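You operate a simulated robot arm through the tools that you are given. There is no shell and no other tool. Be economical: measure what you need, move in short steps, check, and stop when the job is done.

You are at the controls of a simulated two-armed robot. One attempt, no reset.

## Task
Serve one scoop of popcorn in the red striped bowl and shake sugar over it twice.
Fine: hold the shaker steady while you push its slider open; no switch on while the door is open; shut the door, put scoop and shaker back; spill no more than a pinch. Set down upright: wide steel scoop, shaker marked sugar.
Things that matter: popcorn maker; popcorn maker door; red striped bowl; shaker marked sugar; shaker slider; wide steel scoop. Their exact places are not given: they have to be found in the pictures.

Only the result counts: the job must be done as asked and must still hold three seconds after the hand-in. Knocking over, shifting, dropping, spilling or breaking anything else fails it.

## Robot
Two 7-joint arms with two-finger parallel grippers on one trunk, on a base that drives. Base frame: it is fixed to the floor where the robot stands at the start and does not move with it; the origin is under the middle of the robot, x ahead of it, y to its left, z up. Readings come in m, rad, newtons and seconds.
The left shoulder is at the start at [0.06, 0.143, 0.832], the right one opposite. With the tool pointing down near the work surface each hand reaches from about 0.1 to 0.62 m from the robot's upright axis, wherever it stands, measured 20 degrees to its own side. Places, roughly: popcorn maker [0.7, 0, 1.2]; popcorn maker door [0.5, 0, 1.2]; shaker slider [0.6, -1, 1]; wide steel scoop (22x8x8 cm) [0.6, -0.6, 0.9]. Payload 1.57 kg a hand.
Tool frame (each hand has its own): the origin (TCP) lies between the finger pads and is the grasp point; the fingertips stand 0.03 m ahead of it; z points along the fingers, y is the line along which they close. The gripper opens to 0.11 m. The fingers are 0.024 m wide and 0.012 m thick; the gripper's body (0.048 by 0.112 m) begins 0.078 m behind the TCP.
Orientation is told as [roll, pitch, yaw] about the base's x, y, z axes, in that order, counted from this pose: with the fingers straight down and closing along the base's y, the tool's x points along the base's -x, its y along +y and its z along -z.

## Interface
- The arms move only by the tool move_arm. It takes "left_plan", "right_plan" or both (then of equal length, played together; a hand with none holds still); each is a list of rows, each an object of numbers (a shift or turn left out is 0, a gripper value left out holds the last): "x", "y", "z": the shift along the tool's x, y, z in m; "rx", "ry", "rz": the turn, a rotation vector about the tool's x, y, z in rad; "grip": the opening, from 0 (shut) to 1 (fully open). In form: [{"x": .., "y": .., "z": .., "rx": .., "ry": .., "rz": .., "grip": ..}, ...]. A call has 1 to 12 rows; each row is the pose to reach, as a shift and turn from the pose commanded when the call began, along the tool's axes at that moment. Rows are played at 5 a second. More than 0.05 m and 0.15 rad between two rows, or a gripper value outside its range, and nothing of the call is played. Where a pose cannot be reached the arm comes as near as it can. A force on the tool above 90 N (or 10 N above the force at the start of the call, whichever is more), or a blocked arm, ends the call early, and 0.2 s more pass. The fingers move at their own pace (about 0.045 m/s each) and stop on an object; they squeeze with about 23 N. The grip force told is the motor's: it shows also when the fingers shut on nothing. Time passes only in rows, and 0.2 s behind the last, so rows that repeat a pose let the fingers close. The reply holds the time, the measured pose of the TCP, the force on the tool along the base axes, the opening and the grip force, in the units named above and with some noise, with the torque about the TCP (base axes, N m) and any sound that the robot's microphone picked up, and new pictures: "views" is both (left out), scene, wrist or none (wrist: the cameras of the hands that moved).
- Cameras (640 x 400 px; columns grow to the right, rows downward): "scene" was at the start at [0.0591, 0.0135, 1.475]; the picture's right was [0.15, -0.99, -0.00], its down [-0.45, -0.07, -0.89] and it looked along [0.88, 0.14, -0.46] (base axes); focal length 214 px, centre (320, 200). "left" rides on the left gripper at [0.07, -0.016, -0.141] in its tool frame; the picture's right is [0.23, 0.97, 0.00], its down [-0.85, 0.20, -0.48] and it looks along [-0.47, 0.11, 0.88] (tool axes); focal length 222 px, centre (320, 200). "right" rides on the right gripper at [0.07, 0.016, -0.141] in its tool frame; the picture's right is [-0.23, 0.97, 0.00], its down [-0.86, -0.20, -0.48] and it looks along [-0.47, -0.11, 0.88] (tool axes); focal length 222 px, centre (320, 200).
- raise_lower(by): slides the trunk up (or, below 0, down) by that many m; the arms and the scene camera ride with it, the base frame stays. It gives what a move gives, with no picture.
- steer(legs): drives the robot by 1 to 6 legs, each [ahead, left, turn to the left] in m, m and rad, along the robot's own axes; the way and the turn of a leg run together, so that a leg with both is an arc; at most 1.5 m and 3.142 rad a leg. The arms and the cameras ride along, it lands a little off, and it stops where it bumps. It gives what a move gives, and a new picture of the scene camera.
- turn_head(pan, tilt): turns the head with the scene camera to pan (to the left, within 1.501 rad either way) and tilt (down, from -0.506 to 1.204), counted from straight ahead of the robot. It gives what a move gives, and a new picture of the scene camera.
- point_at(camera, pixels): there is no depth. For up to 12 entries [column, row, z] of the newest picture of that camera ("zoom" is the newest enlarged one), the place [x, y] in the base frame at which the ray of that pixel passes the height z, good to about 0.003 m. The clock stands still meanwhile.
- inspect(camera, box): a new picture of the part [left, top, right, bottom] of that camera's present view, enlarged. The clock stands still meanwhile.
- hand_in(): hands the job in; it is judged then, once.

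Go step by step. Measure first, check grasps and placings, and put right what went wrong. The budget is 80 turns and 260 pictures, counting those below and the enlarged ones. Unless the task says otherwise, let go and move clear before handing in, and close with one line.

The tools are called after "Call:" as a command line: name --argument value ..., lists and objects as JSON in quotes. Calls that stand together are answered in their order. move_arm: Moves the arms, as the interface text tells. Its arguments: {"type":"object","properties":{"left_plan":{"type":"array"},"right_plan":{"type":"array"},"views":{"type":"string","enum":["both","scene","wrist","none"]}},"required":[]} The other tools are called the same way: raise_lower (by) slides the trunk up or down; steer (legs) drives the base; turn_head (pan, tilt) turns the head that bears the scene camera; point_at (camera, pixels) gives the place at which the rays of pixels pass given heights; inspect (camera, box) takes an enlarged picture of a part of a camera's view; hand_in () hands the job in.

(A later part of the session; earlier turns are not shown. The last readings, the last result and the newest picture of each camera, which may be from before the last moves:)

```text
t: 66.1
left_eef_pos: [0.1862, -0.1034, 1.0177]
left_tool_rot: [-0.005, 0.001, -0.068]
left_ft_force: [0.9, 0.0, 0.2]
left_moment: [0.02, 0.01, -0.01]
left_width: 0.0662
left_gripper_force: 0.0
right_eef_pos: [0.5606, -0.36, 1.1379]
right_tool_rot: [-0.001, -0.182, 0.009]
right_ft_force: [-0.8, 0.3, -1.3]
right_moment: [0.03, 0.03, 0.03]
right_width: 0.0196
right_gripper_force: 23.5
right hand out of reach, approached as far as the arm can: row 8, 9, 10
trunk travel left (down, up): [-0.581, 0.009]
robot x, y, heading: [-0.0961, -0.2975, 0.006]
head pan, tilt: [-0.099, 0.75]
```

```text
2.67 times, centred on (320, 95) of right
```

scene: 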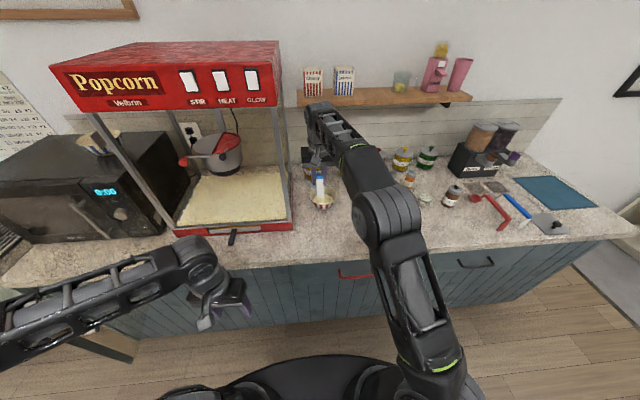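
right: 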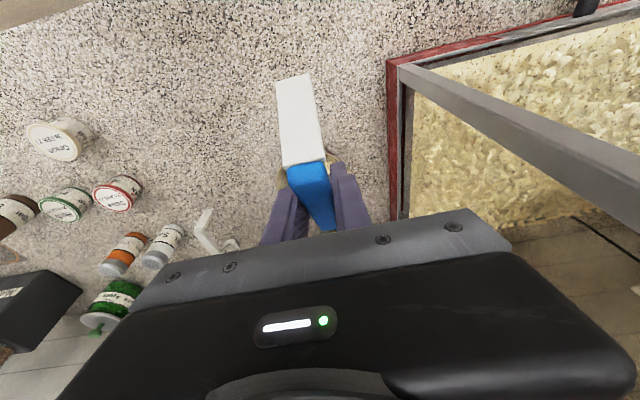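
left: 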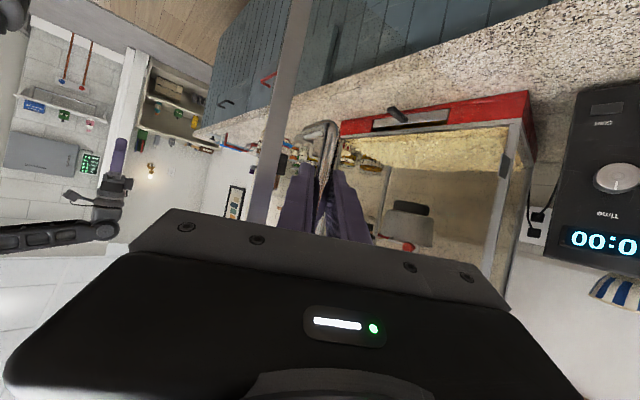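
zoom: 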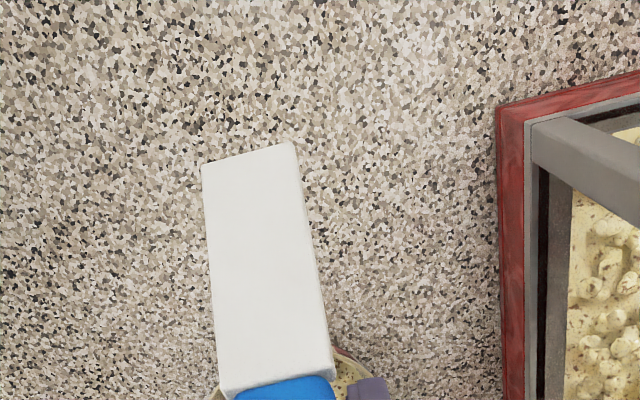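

The popcorn is in the bowl (zoom 315,345) with no spill visible. I level the scoop while lifting, then check whether the pan is empty.

Call:
move_arm --right_plan '[{"x": 0.003, "z": -0.02, "ry": 0, "grip": 0}, {"x": 0.006, "z": -0.04, "ry": -0.1}, {"x": 0.02, "z": -0.05, "ry": -0.23}, {"x": 0.034, "z": -0.055, "ry": -0.36}, {"x": 0.048, "z": -0.055, "ry": -0.49}, {"x": 0.06, "z": -0.055, "ry": -0.62}, {"x": 0.072, "z": -0.055, "ry": -0.75}, {"x": 0.0816, "z": -0.055, "ry": -0.88}]'

Call:
inspect --camera "scene" --box '[260, 120, 388, 200]'

```text
t: 67.9
left_eef_pos: [0.1861, -0.1026, 1.0189]
left_tool_rot: [-0.005, -0.002, -0.066]
left_ft_force: [0.2, 0.1, -0.8]
left_moment: [0.02, 0.01, -0.02]
left_width: 0.0658
left_gripper_force: 0.0
right_eef_pos: [0.4701, -0.3608, 1.1779]
right_tool_rot: [0.003, -1.057, 0.01]
right_ft_force: [-0.3, 0.4, -1.1]
right_moment: [-0.03, 0.08, -0.05]
right_width: 0.0197
right_gripper_force: 23.1
right hand out of reach, approached as far as the arm can: row 1
trunk travel left (down, up): [-0.581, 0.009]
robot x, y, heading: [-0.0951, -0.2988, 0.012]
head pan, tilt: [-0.099, 0.75]
```

scene: 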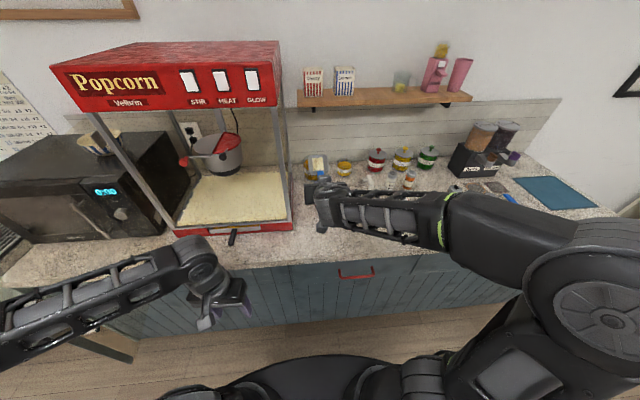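
right: 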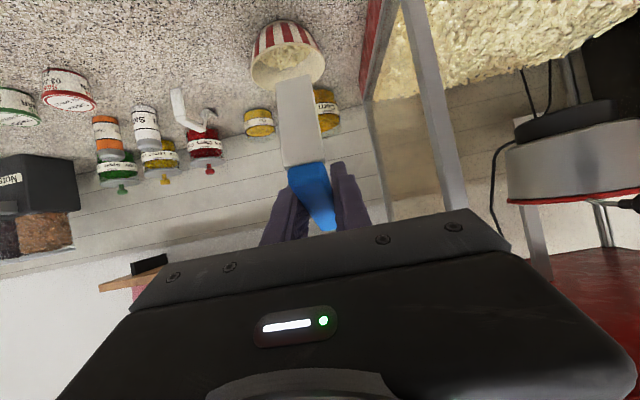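

```text
5.00 times, centred on (324, 160) of scene
```

zoom: 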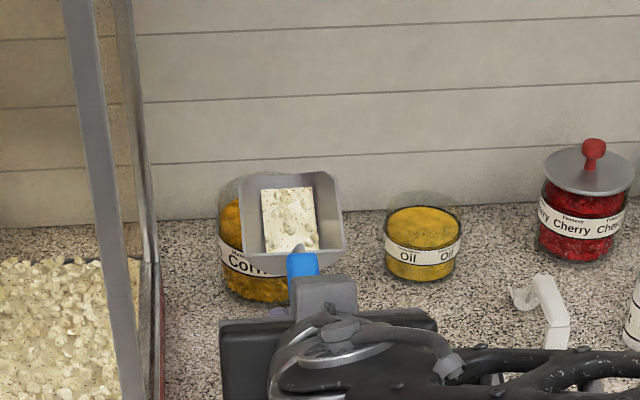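

About a third remains in the pan, so a steeper tilt is needed. I drive 0.095 m forward to bring the near-vertical pose into reach.

Call:
steer --legs '[[0.095, 0, 0]]'

```text
t: 69.0
left_eef_pos: [0.2807, -0.1026, 1.0174]
left_tool_rot: [-0.005, 0.0, -0.067]
left_ft_force: [0.2, -0.7, 0.2]
left_moment: [-0.01, 0.06, 0.0]
left_width: 0.0662
left_gripper_force: 0.0
right_eef_pos: [0.5664, -0.3616, 1.177]
right_tool_rot: [0.001, -1.057, 0.009]
right_ft_force: [1.0, 0.1, -1.9]
right_moment: [0.0, 0.05, -0.03]
right_width: 0.0195
right_gripper_force: 22.7
trunk travel left (down, up): [-0.581, 0.009]
robot x, y, heading: [-0.0023, -0.2999, 0.003]
head pan, tilt: [-0.099, 0.75]
```

scene: 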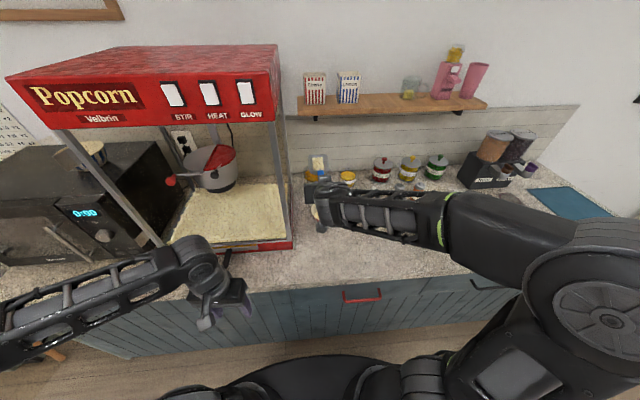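

Call:
move_arm --right_plan '[{"ry": 0.14, "y": -0.003, "grip": 0}, {"ry": 0.28, "y": -0.006}, {"ry": 0.42, "y": -0.009}, {"x": -0.0014, "z": 0.0107, "ry": 0.56, "y": -0.012}, {"x": -0.003, "z": 0.0236, "ry": 0.7, "y": -0.015}, {"x": -0.0064, "z": 0.0377, "ry": 0.84, "y": -0.015}, {"x": -0.0106, "z": 0.0514, "ry": 0.98, "y": -0.015}, {"x": -0.0157, "z": 0.0646, "ry": 1.13, "y": -0.015}, {"x": -0.0157, "z": 0.0646, "ry": 1.13, "y": -0.015}, {"x": -0.0157, "z": 0.0646, "ry": 1.13, "y": -0.015}]' --views "scene"

Call:
inspect --camera "scene" --box '[270, 140, 398, 220]'

```text
t: 71.2
left_eef_pos: [0.2779, -0.1021, 1.019]
left_tool_rot: [-0.006, 0.0, -0.066]
left_ft_force: [0.2, -0.3, -0.1]
left_moment: [0.03, 0.0, -0.03]
left_width: 0.0659
left_gripper_force: 0.0
right_eef_pos: [0.6076, -0.3755, 1.162]
right_tool_rot: [-0.002, -0.149, 0.009]
right_ft_force: [0.2, 0.6, -0.5]
right_moment: [0.04, 0.02, 0.02]
right_width: 0.0198
right_gripper_force: 23.0
right hand out of reach, approached as far as the arm can: row 7, 8, 9, 10
trunk travel left (down, up): [-0.581, 0.009]
robot x, y, heading: [-0.0036, -0.3002, 0.007]
head pan, tilt: [-0.099, 0.75]
```

scene: 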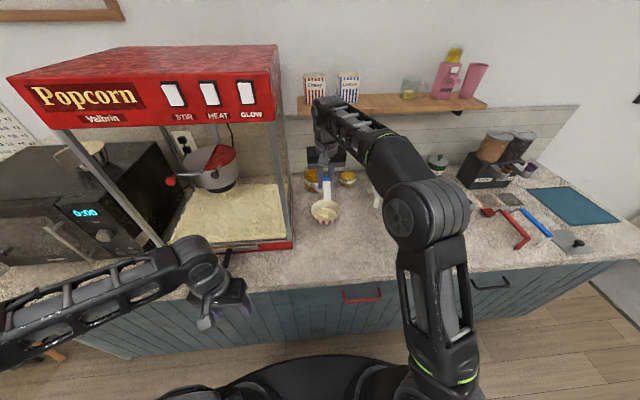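

```text
5.00 times, centred on (334, 180) of scene
```

zoom: 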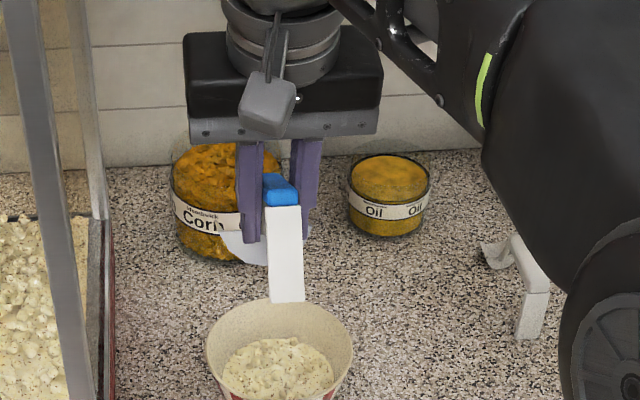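

The wrist reaches only about 0.93 rad of tilt at this distance. I ease the tilt, pull the hand back 0.09 m, and drive forward so it can tilt further.

Call:
move_arm --right_plan '[{"x": 0.02, "z": -0.015, "ry": -0.12, "grip": 0}, {"x": 0.045, "z": -0.0233, "ry": -0.24}, {"x": 0.07, "z": -0.0233, "ry": -0.35}, {"x": 0.092, "z": -0.0233, "ry": -0.4}]' --views "none"

Call:
steer --legs '[[0.09, 0, 0]]'

Call:
inspect --camera "scene" --box '[270, 150, 430, 250]'

```text
t: 72.2
left_eef_pos: [0.2798, -0.1032, 1.0179]
left_tool_rot: [-0.005, -0.002, -0.066]
left_ft_force: [-0.8, -0.3, -0.4]
left_moment: [0.0, 0.01, -0.02]
left_width: 0.0661
left_gripper_force: 0.1
right_eef_pos: [0.5132, -0.3761, 1.1724]
right_tool_rot: [-0.001, -0.551, 0.009]
right_ft_force: [0.1, 0.5, -1.2]
right_moment: [0.02, 0.02, 0.0]
right_width: 0.0198
right_gripper_force: 23.1
trunk travel left (down, up): [-0.581, 0.009]
robot x, y, heading: [-0.0057, -0.3044, 0.004]
head pan, tilt: [-0.099, 0.75]
```

```text
t: 73.3
left_eef_pos: [0.3696, -0.1032, 1.0174]
left_tool_rot: [-0.005, 0.0, -0.068]
left_ft_force: [0.3, -0.1, -0.3]
left_moment: [-0.02, 0.05, 0.05]
left_width: 0.0661
left_gripper_force: 0.0
right_eef_pos: [0.6033, -0.3754, 1.1716]
right_tool_rot: [0.0, -0.55, 0.007]
right_ft_force: [0.8, 0.5, -1.3]
right_moment: [0.0, 0.07, 0.0]
right_width: 0.0197
right_gripper_force: 22.8
trunk travel left (down, up): [-0.581, 0.009]
robot x, y, heading: [0.0861, -0.3014, 0.003]
head pan, tilt: [-0.099, 0.75]
```

scene: 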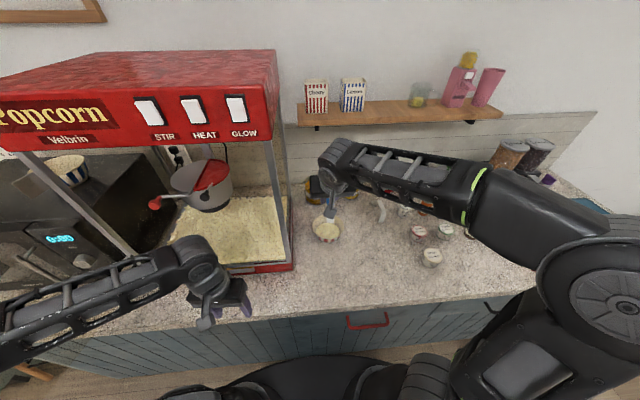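

```text
4.00 times, centred on (350, 200) of scene
```

zoom: 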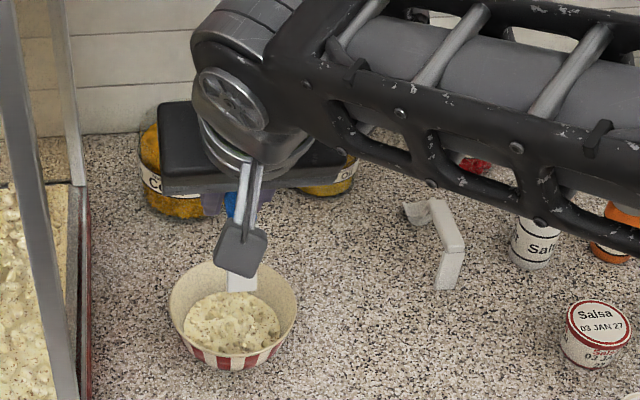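

Call:
move_arm --right_plan '[{"x": 0.0068, "z": -0.0042, "ry": 0.13, "grip": 0}, {"x": 0.011, "z": -0.0068, "ry": 0.26}, {"x": 0.0102, "z": -0.0063, "ry": 0.39}, {"x": 0.0031, "z": 0.0051, "ry": 0.48}, {"x": -0.0076, "z": 0.0164, "ry": 0.58}, {"x": -0.0168, "z": 0.0244, "ry": 0.68}, {"x": -0.0239, "z": 0.0299, "ry": 0.77}, {"x": -0.0239, "z": 0.0299, "ry": 0.77}, {"x": -0.0239, "z": 0.0299, "ry": 0.77}]' --views "scene"

Call:
inspect --camera "scene" --box '[270, 150, 398, 230]'

```text
t: 75.3
left_eef_pos: [0.3702, -0.1005, 1.0175]
left_tool_rot: [-0.009, 0.0, -0.068]
left_ft_force: [0.9, 0.4, -0.1]
left_moment: [-0.04, 0.05, -0.01]
left_width: 0.0656
left_gripper_force: 0.0
right_eef_pos: [0.6029, -0.3717, 1.1343]
right_tool_rot: [-0.047, 0.011, 0.119]
right_ft_force: [0.0, 0.8, -1.2]
right_moment: [-0.03, 0.1, -0.04]
right_width: 0.0195
right_gripper_force: 23.3
right hand out of reach, approached as far as the arm can: row 5, 6, 7, 8, 9
trunk travel left (down, up): [-0.581, 0.009]
robot x, y, heading: [0.0892, -0.3003, 0.004]
head pan, tilt: [-0.099, 0.75]
```

scene: 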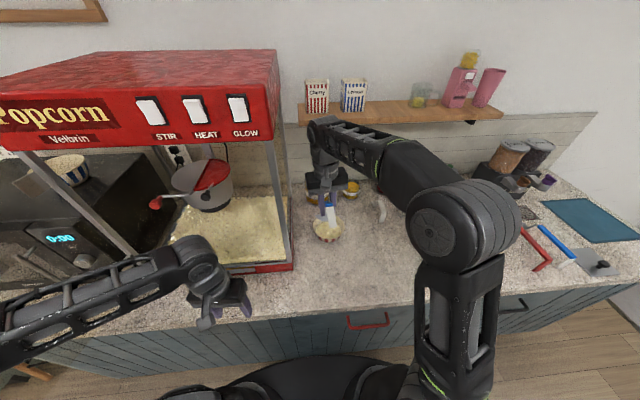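

```text
5.00 times, centred on (334, 190) of scene
```

zoom: 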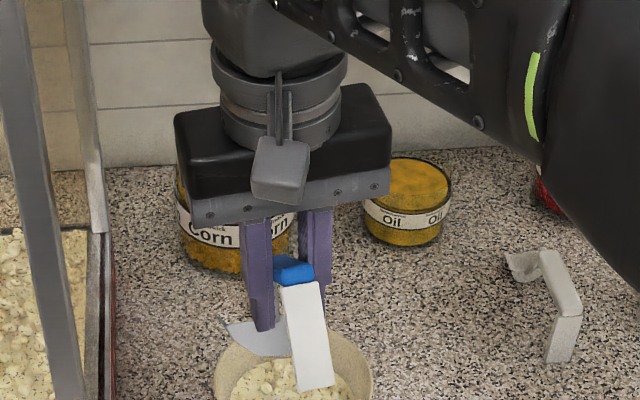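

Call:
move_arm --right_plan '[{"x": 0.0065, "z": -0.029, "ry": -0.1, "grip": 0}, {"x": 0.02, "z": -0.029, "ry": -0.23}, {"x": 0.032, "z": -0.027, "ry": -0.37}, {"x": 0.045, "z": -0.025, "ry": -0.51}, {"x": 0.058, "z": -0.022, "ry": -0.65}, {"x": 0.07, "z": -0.019, "ry": -0.79}, {"x": 0.082, "z": -0.015, "ry": -0.93}, {"x": 0.094, "z": -0.012, "ry": -1.07}, {"x": 0.105, "z": -0.0094, "ry": -1.2}]' --views "scene"

Call:
inspect --camera "scene" --box '[270, 140, 398, 220]'

```text
t: 77.3
left_eef_pos: [0.3693, -0.1028, 1.0179]
left_tool_rot: [-0.006, 0.0, -0.069]
left_ft_force: [-0.1, 0.3, 0.6]
left_moment: [0.01, 0.0, -0.06]
left_width: 0.0659
left_gripper_force: 0.1
right_eef_pos: [0.5418, -0.3496, 1.1863]
right_tool_rot: [-0.121, -1.185, 0.231]
right_ft_force: [-0.2, -0.3, 0.1]
right_moment: [-0.01, 0.08, 0.02]
right_width: 0.0197
right_gripper_force: 23.2
right hand out of reach, approached as far as the arm can: row 8, 9
trunk travel left (down, up): [-0.581, 0.009]
robot x, y, heading: [0.0878, -0.2975, 0.006]
head pan, tilt: [-0.099, 0.75]
```

scene: 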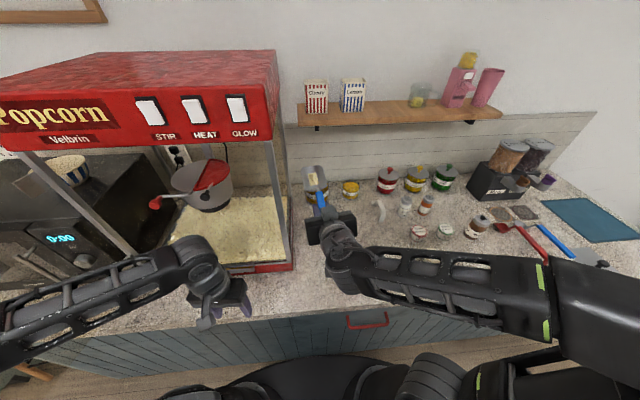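

```text
5.00 times, centred on (334, 180) of scene
```

zoom: 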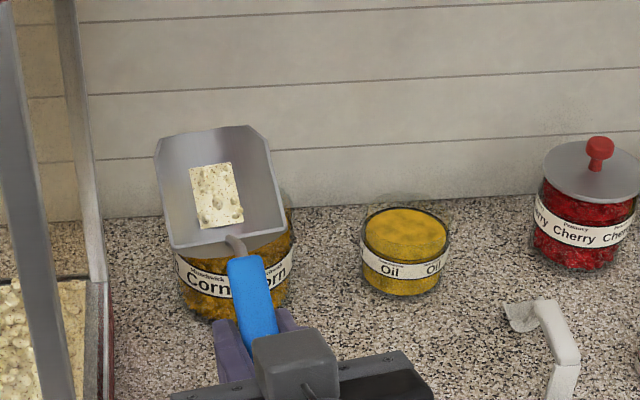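

Only a little remains. I pour again and hold longer, with a gentle shake.

Call:
move_arm --right_plan '[{"x": 0.006, "z": 0.004, "ry": 0.12, "grip": 0}, {"x": 0.008, "z": 0.009, "ry": 0.25}, {"x": 0.008, "z": 0.016, "ry": 0.38}, {"x": 0.007, "z": 0.026, "ry": 0.51}, {"x": 0.004, "z": 0.038, "ry": 0.64}, {"x": 0.0, "z": 0.05, "ry": 0.77}, {"x": -0.004, "z": 0.062, "ry": 0.87}, {"x": -0.007, "z": 0.0735, "ry": 0.97}, {"x": -0.007, "z": 0.0735, "ry": 1.0}, {"x": -0.007, "z": 0.0735, "ry": 1.0}, {"x": -0.007, "z": 0.0735, "ry": 1.0}, {"x": -0.007, "z": 0.0735, "ry": 1.0}]' --views "none"

Call:
move_arm --right_plan '[{"z": -0.008, "grip": 0}, {"z": 0}, {"z": -0.008}, {"z": 0}, {"z": -0.008}, {"z": 0}, {"z": -0.008}, {"z": 0}, {"z": 0}, {"z": 0}, {"z": 0}, {"z": 0}]' --views "scene"

Call:
inspect --camera "scene" --box '[270, 150, 398, 230]'

```text
t: 79.9
left_eef_pos: [0.369, -0.1021, 1.0195]
left_tool_rot: [-0.005, 0.0, -0.07]
left_ft_force: [0.1, 0.0, -0.5]
left_moment: [0.02, 0.01, 0.03]
left_width: 0.0655
left_gripper_force: 0.1
right_eef_pos: [0.6139, -0.3449, 1.1642]
right_tool_rot: [-0.044, -0.187, 0.127]
right_ft_force: [-0.4, -0.2, -0.7]
right_moment: [0.0, 0.02, -0.04]
right_width: 0.0195
right_gripper_force: 22.9
trunk travel left (down, up): [-0.581, 0.009]
robot x, y, heading: [0.0867, -0.3022, 0.005]
head pan, tilt: [-0.099, 0.75]
```

```text
t: 82.5
left_eef_pos: [0.3692, -0.1021, 1.0185]
left_tool_rot: [-0.006, -0.001, -0.068]
left_ft_force: [0.7, 0.3, -1.3]
left_moment: [0.02, 0.0, 0.03]
left_width: 0.066
left_gripper_force: 0.1
right_eef_pos: [0.613, -0.3442, 1.1657]
right_tool_rot: [-0.045, -0.188, 0.127]
right_ft_force: [0.3, 0.4, -0.7]
right_moment: [-0.01, 0.05, -0.01]
right_width: 0.0196
right_gripper_force: 22.9
trunk travel left (down, up): [-0.581, 0.009]
robot x, y, heading: [0.083, -0.2986, 0.007]
head pan, tilt: [-0.099, 0.75]
```

scene: 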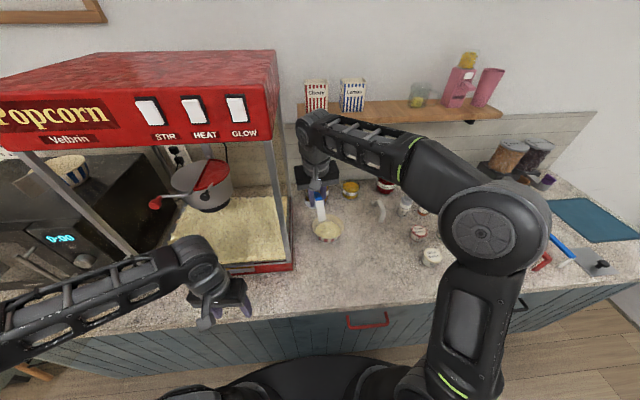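

```text
5.00 times, centred on (334, 190) of scene
```

zoom: 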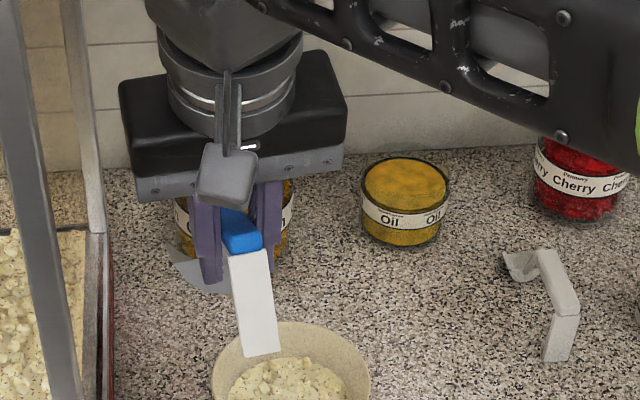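

The hand was left about 4 cm to the left with some yaw, so the pan is not centred. Nothing fell. I centre it first, then tip steeper and hold.

Call:
move_arm --right_plan '[{"y": -0.012, "rx": 0.007, "rz": 0.04, "grip": 0}, {"y": -0.024, "rx": 0.014, "rz": 0.08}, {"y": -0.036, "rx": 0.02, "rz": 0.118}, {"y": -0.036, "z": 0.006, "rx": 0.02, "rz": 0.118, "ry": 0.07}, {"y": -0.036, "z": 0.012, "rx": 0.02, "rz": 0.118, "ry": 0.14}, {"y": -0.036, "z": 0.015, "rx": 0.02, "rz": 0.118, "ry": 0.19}, {"y": -0.036, "z": 0.015, "rx": 0.02, "rz": 0.118, "ry": 0.19}, {"y": -0.036, "z": 0.015, "rx": 0.02, "rz": 0.118, "ry": 0.19}, {"y": -0.036, "z": 0.015, "rx": 0.02, "rz": 0.118, "ry": 0.19}, {"y": -0.036, "z": 0.015, "rx": 0.02, "rz": 0.118, "ry": 0.19}]' --views "scene"

Call:
inspect --camera "scene" --box '[270, 150, 398, 230]'

```text
t: 84.7
left_eef_pos: [0.3685, -0.1026, 1.0179]
left_tool_rot: [-0.005, 0.0, -0.067]
left_ft_force: [0.8, -0.2, -0.8]
left_moment: [-0.04, 0.0, 0.03]
left_width: 0.0661
left_gripper_force: 0.1
right_eef_pos: [0.6195, -0.3793, 1.1547]
right_tool_rot: [-0.051, -0.053, 0.001]
right_ft_force: [-0.9, 0.7, -0.8]
right_moment: [0.0, 0.03, 0.01]
right_width: 0.0194
right_gripper_force: 23.0
right hand out of reach, approached as far as the arm can: row 6, 7, 8, 9, 10
trunk travel left (down, up): [-0.581, 0.009]
robot x, y, heading: [0.0864, -0.2992, 0.011]
head pan, tilt: [-0.099, 0.75]
```

scene: 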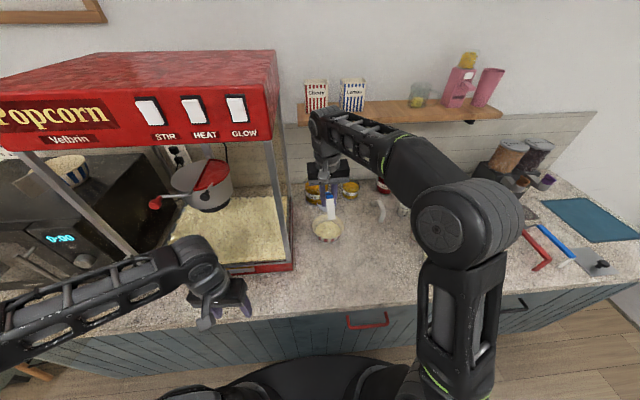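

```text
5.00 times, centred on (334, 190) of scene
```

zoom: 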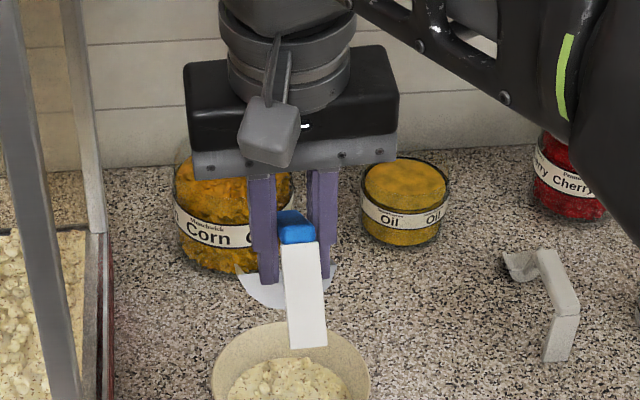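

Call:
move_arm --right_plan '[{"z": -0.02, "ry": -0.1, "grip": 0}, {"z": -0.035, "x": 0.008, "ry": -0.22}, {"z": -0.045, "x": 0.016, "ry": -0.35}, {"z": -0.045, "x": 0.024, "ry": -0.48}, {"z": -0.045, "x": 0.032, "ry": -0.61}, {"z": -0.045, "x": 0.04, "ry": -0.74}]' --views "none"

Call:
inspect --camera "scene" --box '[270, 140, 398, 220]'

```text
t: 86.1
left_eef_pos: [0.3692, -0.1015, 1.0197]
left_tool_rot: [-0.005, -0.004, -0.07]
left_ft_force: [0.0, -0.5, 0.1]
left_moment: [-0.01, 0.01, -0.06]
left_width: 0.0661
left_gripper_force: 0.1
right_eef_pos: [0.5775, -0.376, 1.1983]
right_tool_rot: [-0.071, -0.794, 0.051]
right_ft_force: [-0.6, -0.3, -0.6]
right_moment: [0.02, 0.09, 0.0]
right_width: 0.0199
right_gripper_force: 23.0
trunk travel left (down, up): [-0.581, 0.009]
robot x, y, heading: [0.0875, -0.3029, 0.001]
head pan, tilt: [-0.099, 0.75]
```

```text
5.00 times, centred on (334, 180) of scene
```

zoom: 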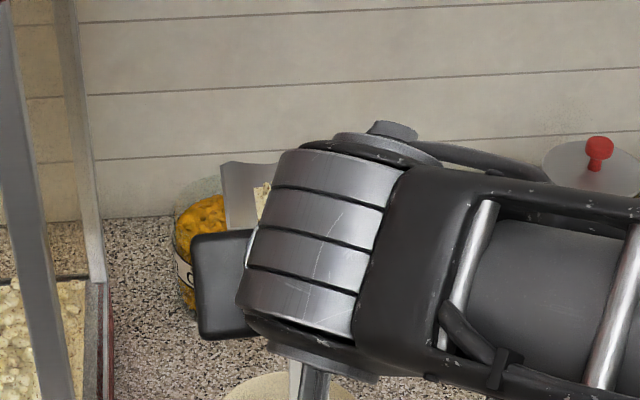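

A small remainder stays in the pan, since its outflow depends on tilt. The pan centre lies almost on the tool's roll axis, so I back up 0.19 m, level the hand over the bowl, and roll the scoop sideways to empty it.

Call:
steer --legs '[[-0.19, 0, 0]]'

```text
t: 87.7
left_eef_pos: [0.18, -0.103, 1.018]
left_tool_rot: [-0.006, -0.001, -0.068]
left_ft_force: [-0.2, 0.7, 0.0]
left_moment: [0.01, -0.03, 0.03]
left_width: 0.0658
left_gripper_force: 0.0
right_eef_pos: [0.3868, -0.3765, 1.197]
right_tool_rot: [-0.072, -0.797, 0.052]
right_ft_force: [-0.3, -0.1, -1.3]
right_moment: [0.01, 0.03, -0.02]
right_width: 0.0196
right_gripper_force: 22.6
trunk travel left (down, up): [-0.581, 0.009]
robot x, y, heading: [-0.0998, -0.2981, 0.009]
head pan, tilt: [-0.099, 0.75]
```

scene: 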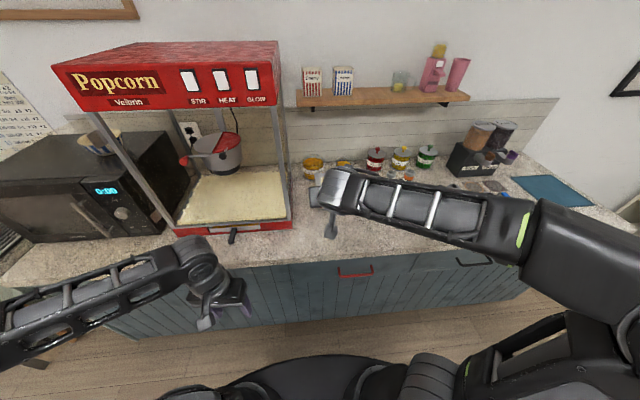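

Call:
move_arm --right_plan '[{"x": -0.0104, "z": 0.033, "rx": -0.006, "ry": -0.056, "rz": 0.008, "grip": 0}, {"x": -0.0208, "z": 0.066, "rx": -0.012, "ry": -0.113, "rz": 0.016}, {"x": -0.0312, "z": 0.099, "rx": -0.018, "ry": -0.169, "rz": 0.025}, {"x": -0.0416, "z": 0.132, "rx": -0.024, "ry": -0.226, "rz": 0.033}, {"x": -0.052, "z": 0.1644, "rx": -0.03, "ry": -0.282, "rz": 0.041}]' --views "scene"

Call:
inspect --camera "scene" --box '[260, 130, 388, 210]'

```text
t: 88.9
left_eef_pos: [0.1814, -0.1031, 1.0179]
left_tool_rot: [-0.007, 0.002, -0.07]
left_ft_force: [-0.8, 0.4, -0.1]
left_moment: [-0.02, 0.01, 0.04]
left_width: 0.0662
left_gripper_force: 0.1
right_eef_pos: [0.5425, -0.3802, 1.1158]
right_tool_rot: [0.001, -1.074, -0.002]
right_ft_force: [0.8, -0.2, -1.9]
right_moment: [-0.02, 0.05, 0.0]
right_width: 0.0197
right_gripper_force: 23.0
trunk travel left (down, up): [-0.581, 0.009]
robot x, y, heading: [-0.1031, -0.2981, 0.004]
head pan, tilt: [-0.099, 0.75]
```

scene: 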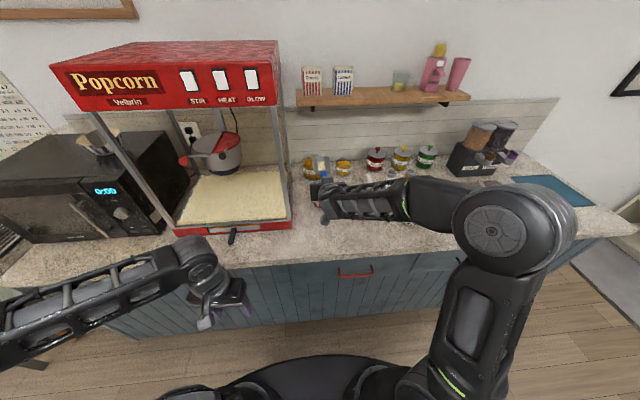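

```text
5.00 times, centred on (324, 170) of scene
```

zoom: 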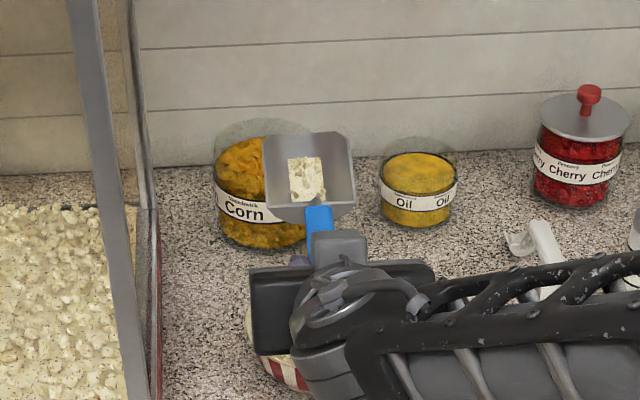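

Call:
point_at --camera "zoom" --pixels '[[307, 205, 1.06], [310, 175, 1.065], [304, 137, 1.09], [310, 212, 1.08], [250, 320, 0.965], [290, 390, 0.905]]'

```text
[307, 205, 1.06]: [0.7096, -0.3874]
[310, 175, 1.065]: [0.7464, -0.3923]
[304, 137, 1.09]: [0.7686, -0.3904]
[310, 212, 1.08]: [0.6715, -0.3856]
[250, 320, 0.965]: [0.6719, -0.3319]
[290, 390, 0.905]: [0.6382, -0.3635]
```

The scoop has turned about 0.3 rad nose-up in the grip during digging (the handle shows higher in the wrist picture). I roll it sideways over the bowl, shifting the hand left so the low edge is above the bowl centre.

Call:
move_arm --right_plan '[{"x": -0.0017, "y": 0.013, "z": 0.0032, "rz": 0.14, "grip": 0}, {"x": -0.0034, "y": 0.026, "z": 0.0064, "rz": 0.28}, {"x": -0.005, "y": 0.04, "z": 0.0096, "rz": 0.42}, {"x": -0.0068, "y": 0.053, "z": 0.0128, "rz": 0.56}, {"x": -0.0068, "y": 0.053, "z": 0.0128, "rz": 0.7}, {"x": -0.0068, "y": 0.053, "z": 0.0128, "rz": 0.84}, {"x": -0.0068, "y": 0.053, "z": 0.0128, "rz": 0.98}, {"x": -0.0068, "y": 0.053, "z": 0.0128, "rz": 1.12}]' --views "scene"

Call:
inspect --camera "scene" --box '[260, 130, 388, 210]'

```text
t: 90.7
left_eef_pos: [0.1812, -0.1039, 1.0193]
left_tool_rot: [-0.006, -0.001, -0.069]
left_ft_force: [-0.7, -0.3, -0.3]
left_moment: [0.02, -0.01, 0.0]
left_width: 0.0661
left_gripper_force: 0.1
right_eef_pos: [0.557, -0.3292, 1.1195]
right_tool_rot: [1.031, -0.391, -1.348]
right_ft_force: [-0.2, 0.4, -0.4]
right_moment: [0.02, 0.08, -0.04]
right_width: 0.0197
right_gripper_force: 22.9
trunk travel left (down, up): [-0.581, 0.009]
robot x, y, heading: [-0.1038, -0.2979, 0.002]
head pan, tilt: [-0.099, 0.75]
```

scene: 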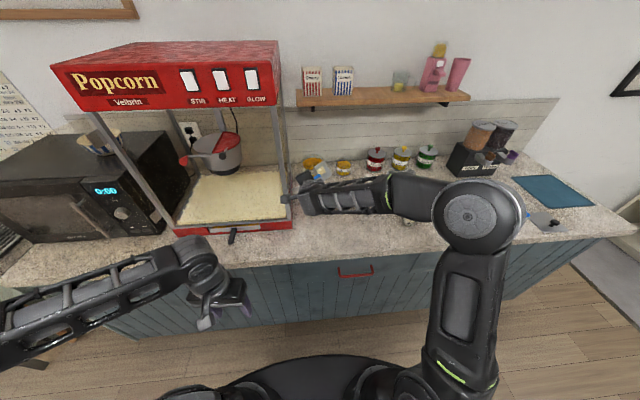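

```text
5.00 times, centred on (324, 170) of scene
```

zoom: 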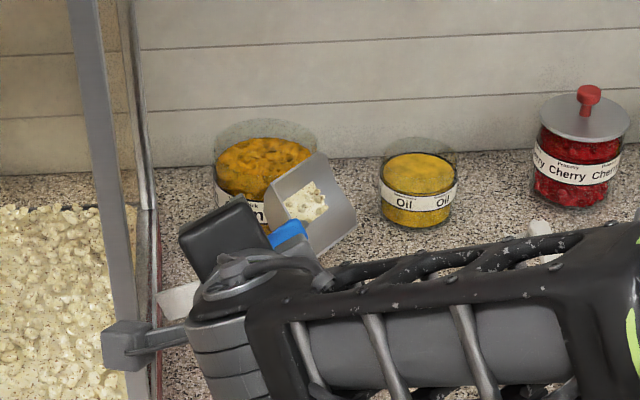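

Call:
point_at --camera "zoom" --pixels '[[312, 210, 1.07], [315, 250, 1.04], [352, 215, 1.04], [320, 155, 1.1]]'

```text
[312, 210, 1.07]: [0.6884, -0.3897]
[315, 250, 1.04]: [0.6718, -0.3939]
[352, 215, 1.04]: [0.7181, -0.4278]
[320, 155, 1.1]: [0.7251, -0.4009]
```

Before tipping further I shift the hand 15 mm back and 12 mm left so the whole low edge is over the bowl, then continue the roll to about 120°.

Call:
move_arm --right_plan '[{"x": 0.007, "y": -0.0006, "z": -0.0066, "grip": 0}, {"x": 0.0139, "y": -0.0012, "z": -0.0132, "rz": 0.07}, {"x": 0.0139, "y": -0.0012, "z": -0.0132, "rz": 0.21}, {"x": 0.0139, "y": -0.0012, "z": -0.0132, "rz": 0.35}, {"x": 0.0139, "y": -0.0012, "z": -0.0132, "rz": 0.49}, {"x": 0.0139, "y": -0.0012, "z": -0.0132, "rz": 0.63}, {"x": 0.0139, "y": -0.0012, "z": -0.0132, "rz": 0.77}, {"x": 0.0139, "y": -0.0012, "z": -0.0132, "rz": 0.91}, {"x": 0.0139, "y": -0.0012, "z": -0.0132, "rz": 1.05}, {"x": 0.0139, "y": -0.0012, "z": -0.0132, "rz": 1.05}]' --views "scene"

Call:
inspect --camera "scene" --box '[260, 130, 388, 210]'

```text
t: 92.9
left_eef_pos: [0.1822, -0.1047, 1.0192]
left_tool_rot: [-0.005, -0.001, -0.069]
left_ft_force: [-0.7, -0.6, 0.7]
left_moment: [-0.01, 0.01, -0.01]
left_width: 0.0661
left_gripper_force: 0.0
right_eef_pos: [0.6375, -0.3567, 1.0854]
right_tool_rot: [0.996, 0.522, -1.882]
right_ft_force: [0.3, 0.4, -0.2]
right_moment: [-0.02, -0.04, 0.01]
right_width: 0.0196
right_gripper_force: 22.7
right hand out of reach, approached as far as the arm can: row 5, 6, 7, 8, 9, 10
trunk travel left (down, up): [-0.581, 0.009]
robot x, y, heading: [-0.1015, -0.2988, 0.004]
head pan, tilt: [-0.099, 0.75]
```

scene: 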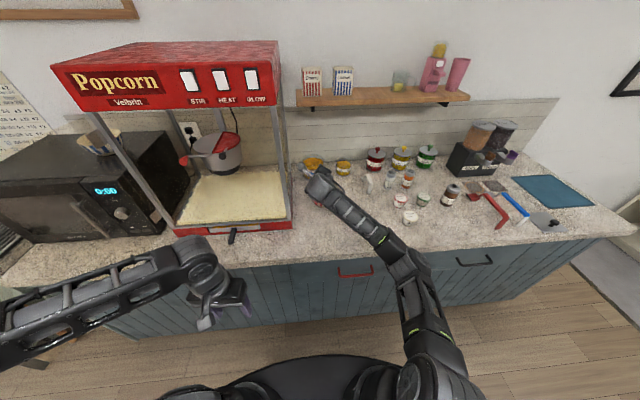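

```text
5.00 times, centred on (324, 170) of scene
```

zoom: 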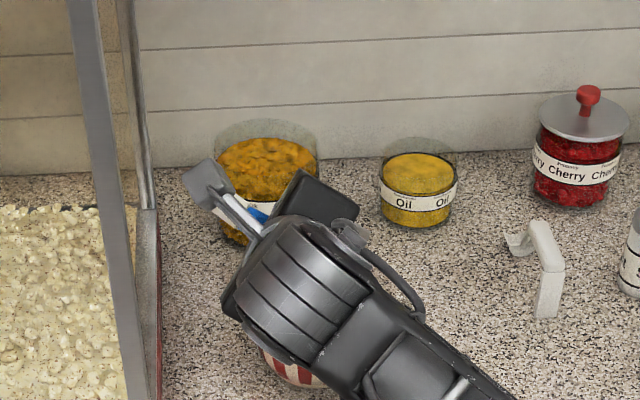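

The roll reached 124°, but the arm drifted 9 cm forward. I lift straight up, pull back, and look for any spill.

Call:
move_arm --right_plan '[{"x": 0.0148, "y": 0.0219, "z": -0.0142, "grip": 0}, {"x": 0.0296, "y": 0.0437, "z": -0.0283}, {"x": 0.0445, "y": 0.0655, "z": -0.0424}, {"x": 0.0365, "y": 0.0538, "z": -0.0689, "rz": -0.1}, {"x": 0.0285, "y": 0.042, "z": -0.0954, "rz": -0.2}, {"x": 0.0207, "y": 0.0305, "z": -0.1218, "rz": -0.34}, {"x": 0.0207, "y": 0.0305, "z": -0.1218, "rz": -0.48}, {"x": 0.0207, "y": 0.0305, "z": -0.1218, "rz": -0.62}, {"x": 0.0207, "y": 0.0305, "z": -0.1218, "rz": -0.76}]' --views "scene"

Call:
inspect --camera "scene" --box '[260, 130, 388, 210]'

```text
t: 94.9
left_eef_pos: [0.1801, -0.1024, 1.0179]
left_tool_rot: [-0.007, -0.003, -0.07]
left_ft_force: [0.2, 0.4, 0.3]
left_moment: [-0.01, 0.02, -0.01]
left_width: 0.0658
left_gripper_force: 0.1
right_eef_pos: [0.5464, -0.3555, 1.1736]
right_tool_rot: [1.071, -0.143, -1.498]
right_ft_force: [-1.0, 0.4, -1.8]
right_moment: [0.0, 0.06, 0.01]
right_width: 0.0198
right_gripper_force: 22.4
right hand out of reach, approached as far as the arm can: row 1, 2, 3, 4, 5, 6
trunk travel left (down, up): [-0.581, 0.009]
robot x, y, heading: [-0.1018, -0.3032, 0.003]
head pan, tilt: [-0.099, 0.75]
```

scene: 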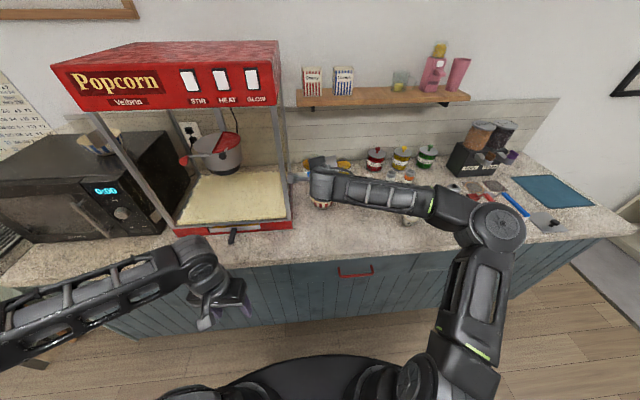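

```text
5.00 times, centred on (324, 170) of scene
```

zoom: 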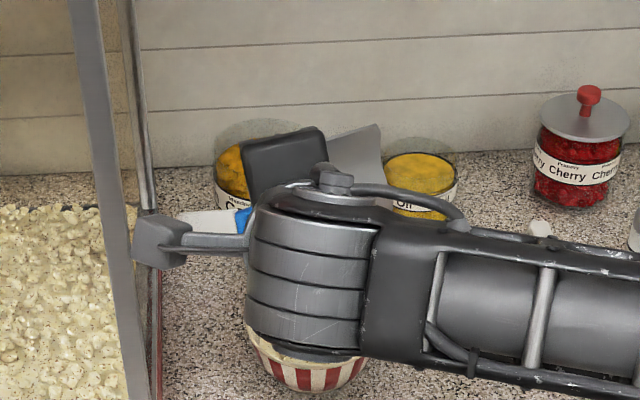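

Call:
move_arm --right_plan '[{"rz": -0.14, "grip": 0}, {"rz": -0.28}, {"rz": -0.42}, {"rz": -0.56}, {"rz": -0.7}, {"rz": -0.84}, {"rz": -0.98}, {"rz": -1.12}, {"rz": -1.26}, {"rz": -1.41}]' --views "none"

Call:
steer --legs '[[-0.2, 0, 0]]'

Call:
inspect --camera "scene" --box '[270, 110, 366, 170]'

```text
t: 97.1
left_eef_pos: [0.1814, -0.1031, 1.0191]
left_tool_rot: [-0.005, 0.0, -0.069]
left_ft_force: [-0.5, -0.9, 0.6]
left_moment: [0.02, -0.02, 0.0]
left_width: 0.066
left_gripper_force: 0.0
right_eef_pos: [0.548, -0.3578, 1.1751]
right_tool_rot: [-0.005, -1.074, 0.003]
right_ft_force: [0.3, -0.2, -1.1]
right_moment: [0.02, 0.08, -0.06]
right_width: 0.0195
right_gripper_force: 22.7
trunk travel left (down, up): [-0.581, 0.009]
robot x, y, heading: [-0.1011, -0.2978, 0.003]
head pan, tilt: [-0.099, 0.75]
```

```text
t: 98.7
left_eef_pos: [-0.0209, -0.1041, 1.0191]
left_tool_rot: [-0.007, -0.002, -0.068]
left_ft_force: [-0.4, -0.1, 0.1]
left_moment: [-0.01, -0.07, -0.02]
left_width: 0.0658
left_gripper_force: 0.1
right_eef_pos: [0.3467, -0.3577, 1.1758]
right_tool_rot: [0.0, -1.076, -0.002]
right_ft_force: [-0.7, 0.0, -0.5]
right_moment: [-0.01, 0.04, -0.03]
right_width: 0.0193
right_gripper_force: 23.1
trunk travel left (down, up): [-0.581, 0.009]
robot x, y, heading: [-0.3026, -0.3003, 0.005]
head pan, tilt: [-0.099, 0.75]
```

scene: 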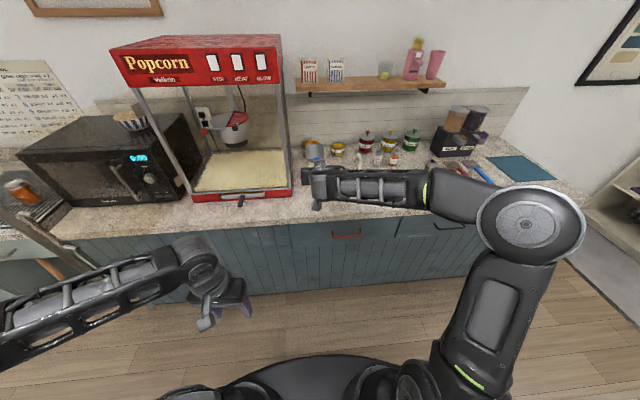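

```text
6.67 times, centred on (318, 140) of scene
```

zoom: 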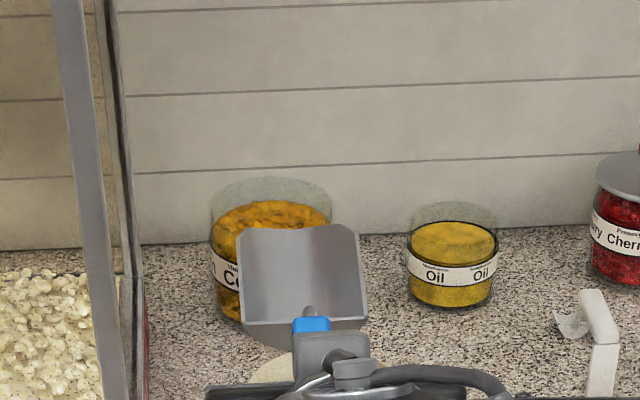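

The pan is empty. I drive right to the scoop's place and check the bowl for spills on the way.

Call:
steer --legs '[[0, -0.205, 0]]'

Call:
turn_head --pan 0.1 --tilt 0.6

Call:
inspect --camera "scene" --box '[250, 140, 378, 220]'

Call:
inspect --camera "right" --box '[160, 0, 480, 240]'

```text
t: 100.3
left_eef_pos: [-0.0192, -0.3099, 1.0187]
left_tool_rot: [-0.006, 0.0, -0.071]
left_ft_force: [0.4, -0.6, 0.0]
left_moment: [0.03, 0.0, -0.01]
left_width: 0.066
left_gripper_force: 0.1
right_eef_pos: [0.3481, -0.5637, 1.1745]
right_tool_rot: [0.0, -1.076, -0.004]
right_ft_force: [0.3, -0.6, -0.8]
right_moment: [0.01, 0.05, 0.01]
right_width: 0.0197
right_gripper_force: 23.5
trunk travel left (down, up): [-0.581, 0.009]
robot x, y, heading: [-0.2975, -0.5038, 0.002]
head pan, tilt: [-0.099, 0.75]
```

scene: 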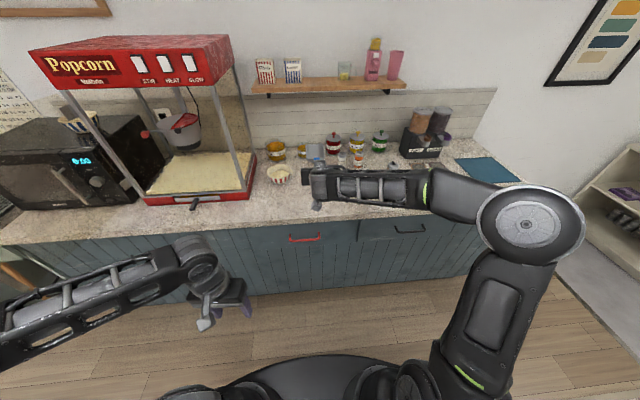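

```text
t: 101.0
left_eef_pos: [-0.0187, -0.3085, 1.0187]
left_tool_rot: [-0.006, 0.0, -0.07]
left_ft_force: [-0.2, 0.2, -1.2]
left_moment: [-0.05, -0.01, 0.03]
left_width: 0.0661
left_gripper_force: 0.0
right_eef_pos: [0.3485, -0.562, 1.1736]
right_tool_rot: [-0.001, -1.073, -0.003]
right_ft_force: [-0.1, 0.0, -1.1]
right_moment: [0.02, 0.07, -0.02]
right_width: 0.0198
right_gripper_force: 23.1
trunk travel left (down, up): [-0.581, 0.009]
robot x, y, heading: [-0.2964, -0.5048, 0.003]
head pan, tilt: [0.099, 0.6]
```

scene: 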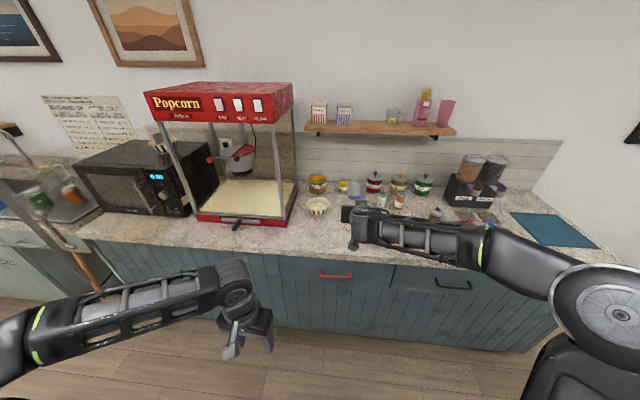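

```text
5.00 times, centred on (314, 180) of scene
```

zoom: 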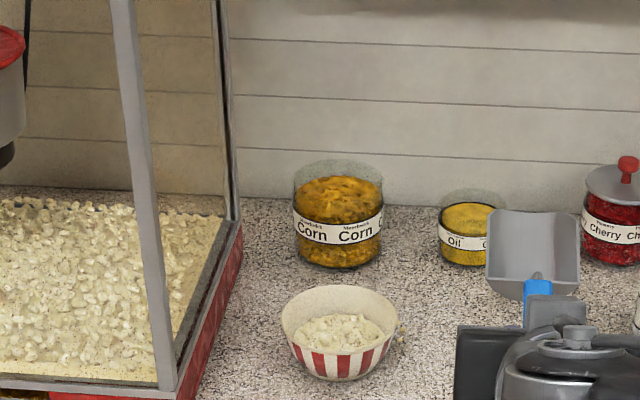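

```text
1.67 times, centred on (320, 120) of right
```

zoom: 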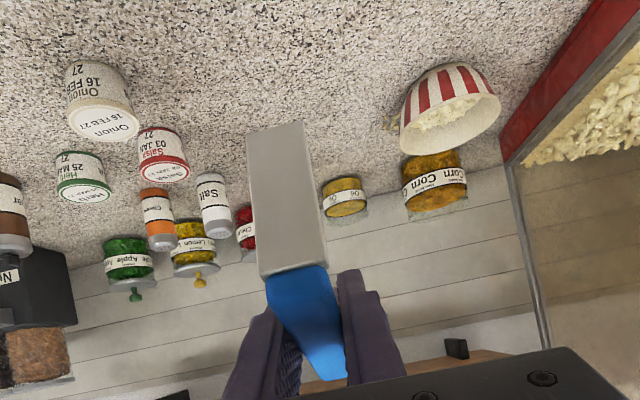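

A small clump lies at the bowl's right edge (zoom 400,335). I look closer.

Call:
inspect --camera "scene" --box '[300, 190, 348, 220]'

Call:
inspect --camera "right" --box '[340, 20, 420, 80]'

```text
13.33 times, centred on (324, 205) of scene
```

zoom: 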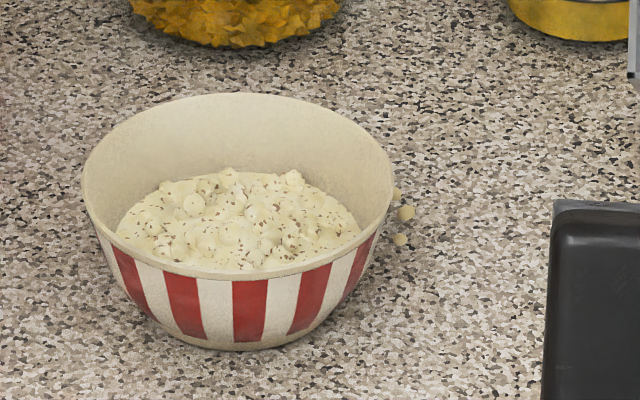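

```text
6.67 times, centred on (380, 50) of right
```

zoom: 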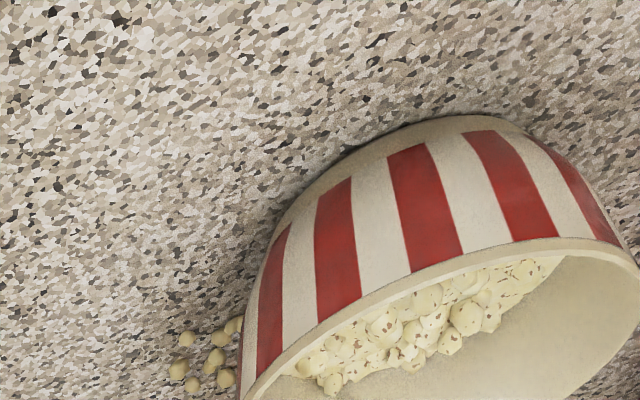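

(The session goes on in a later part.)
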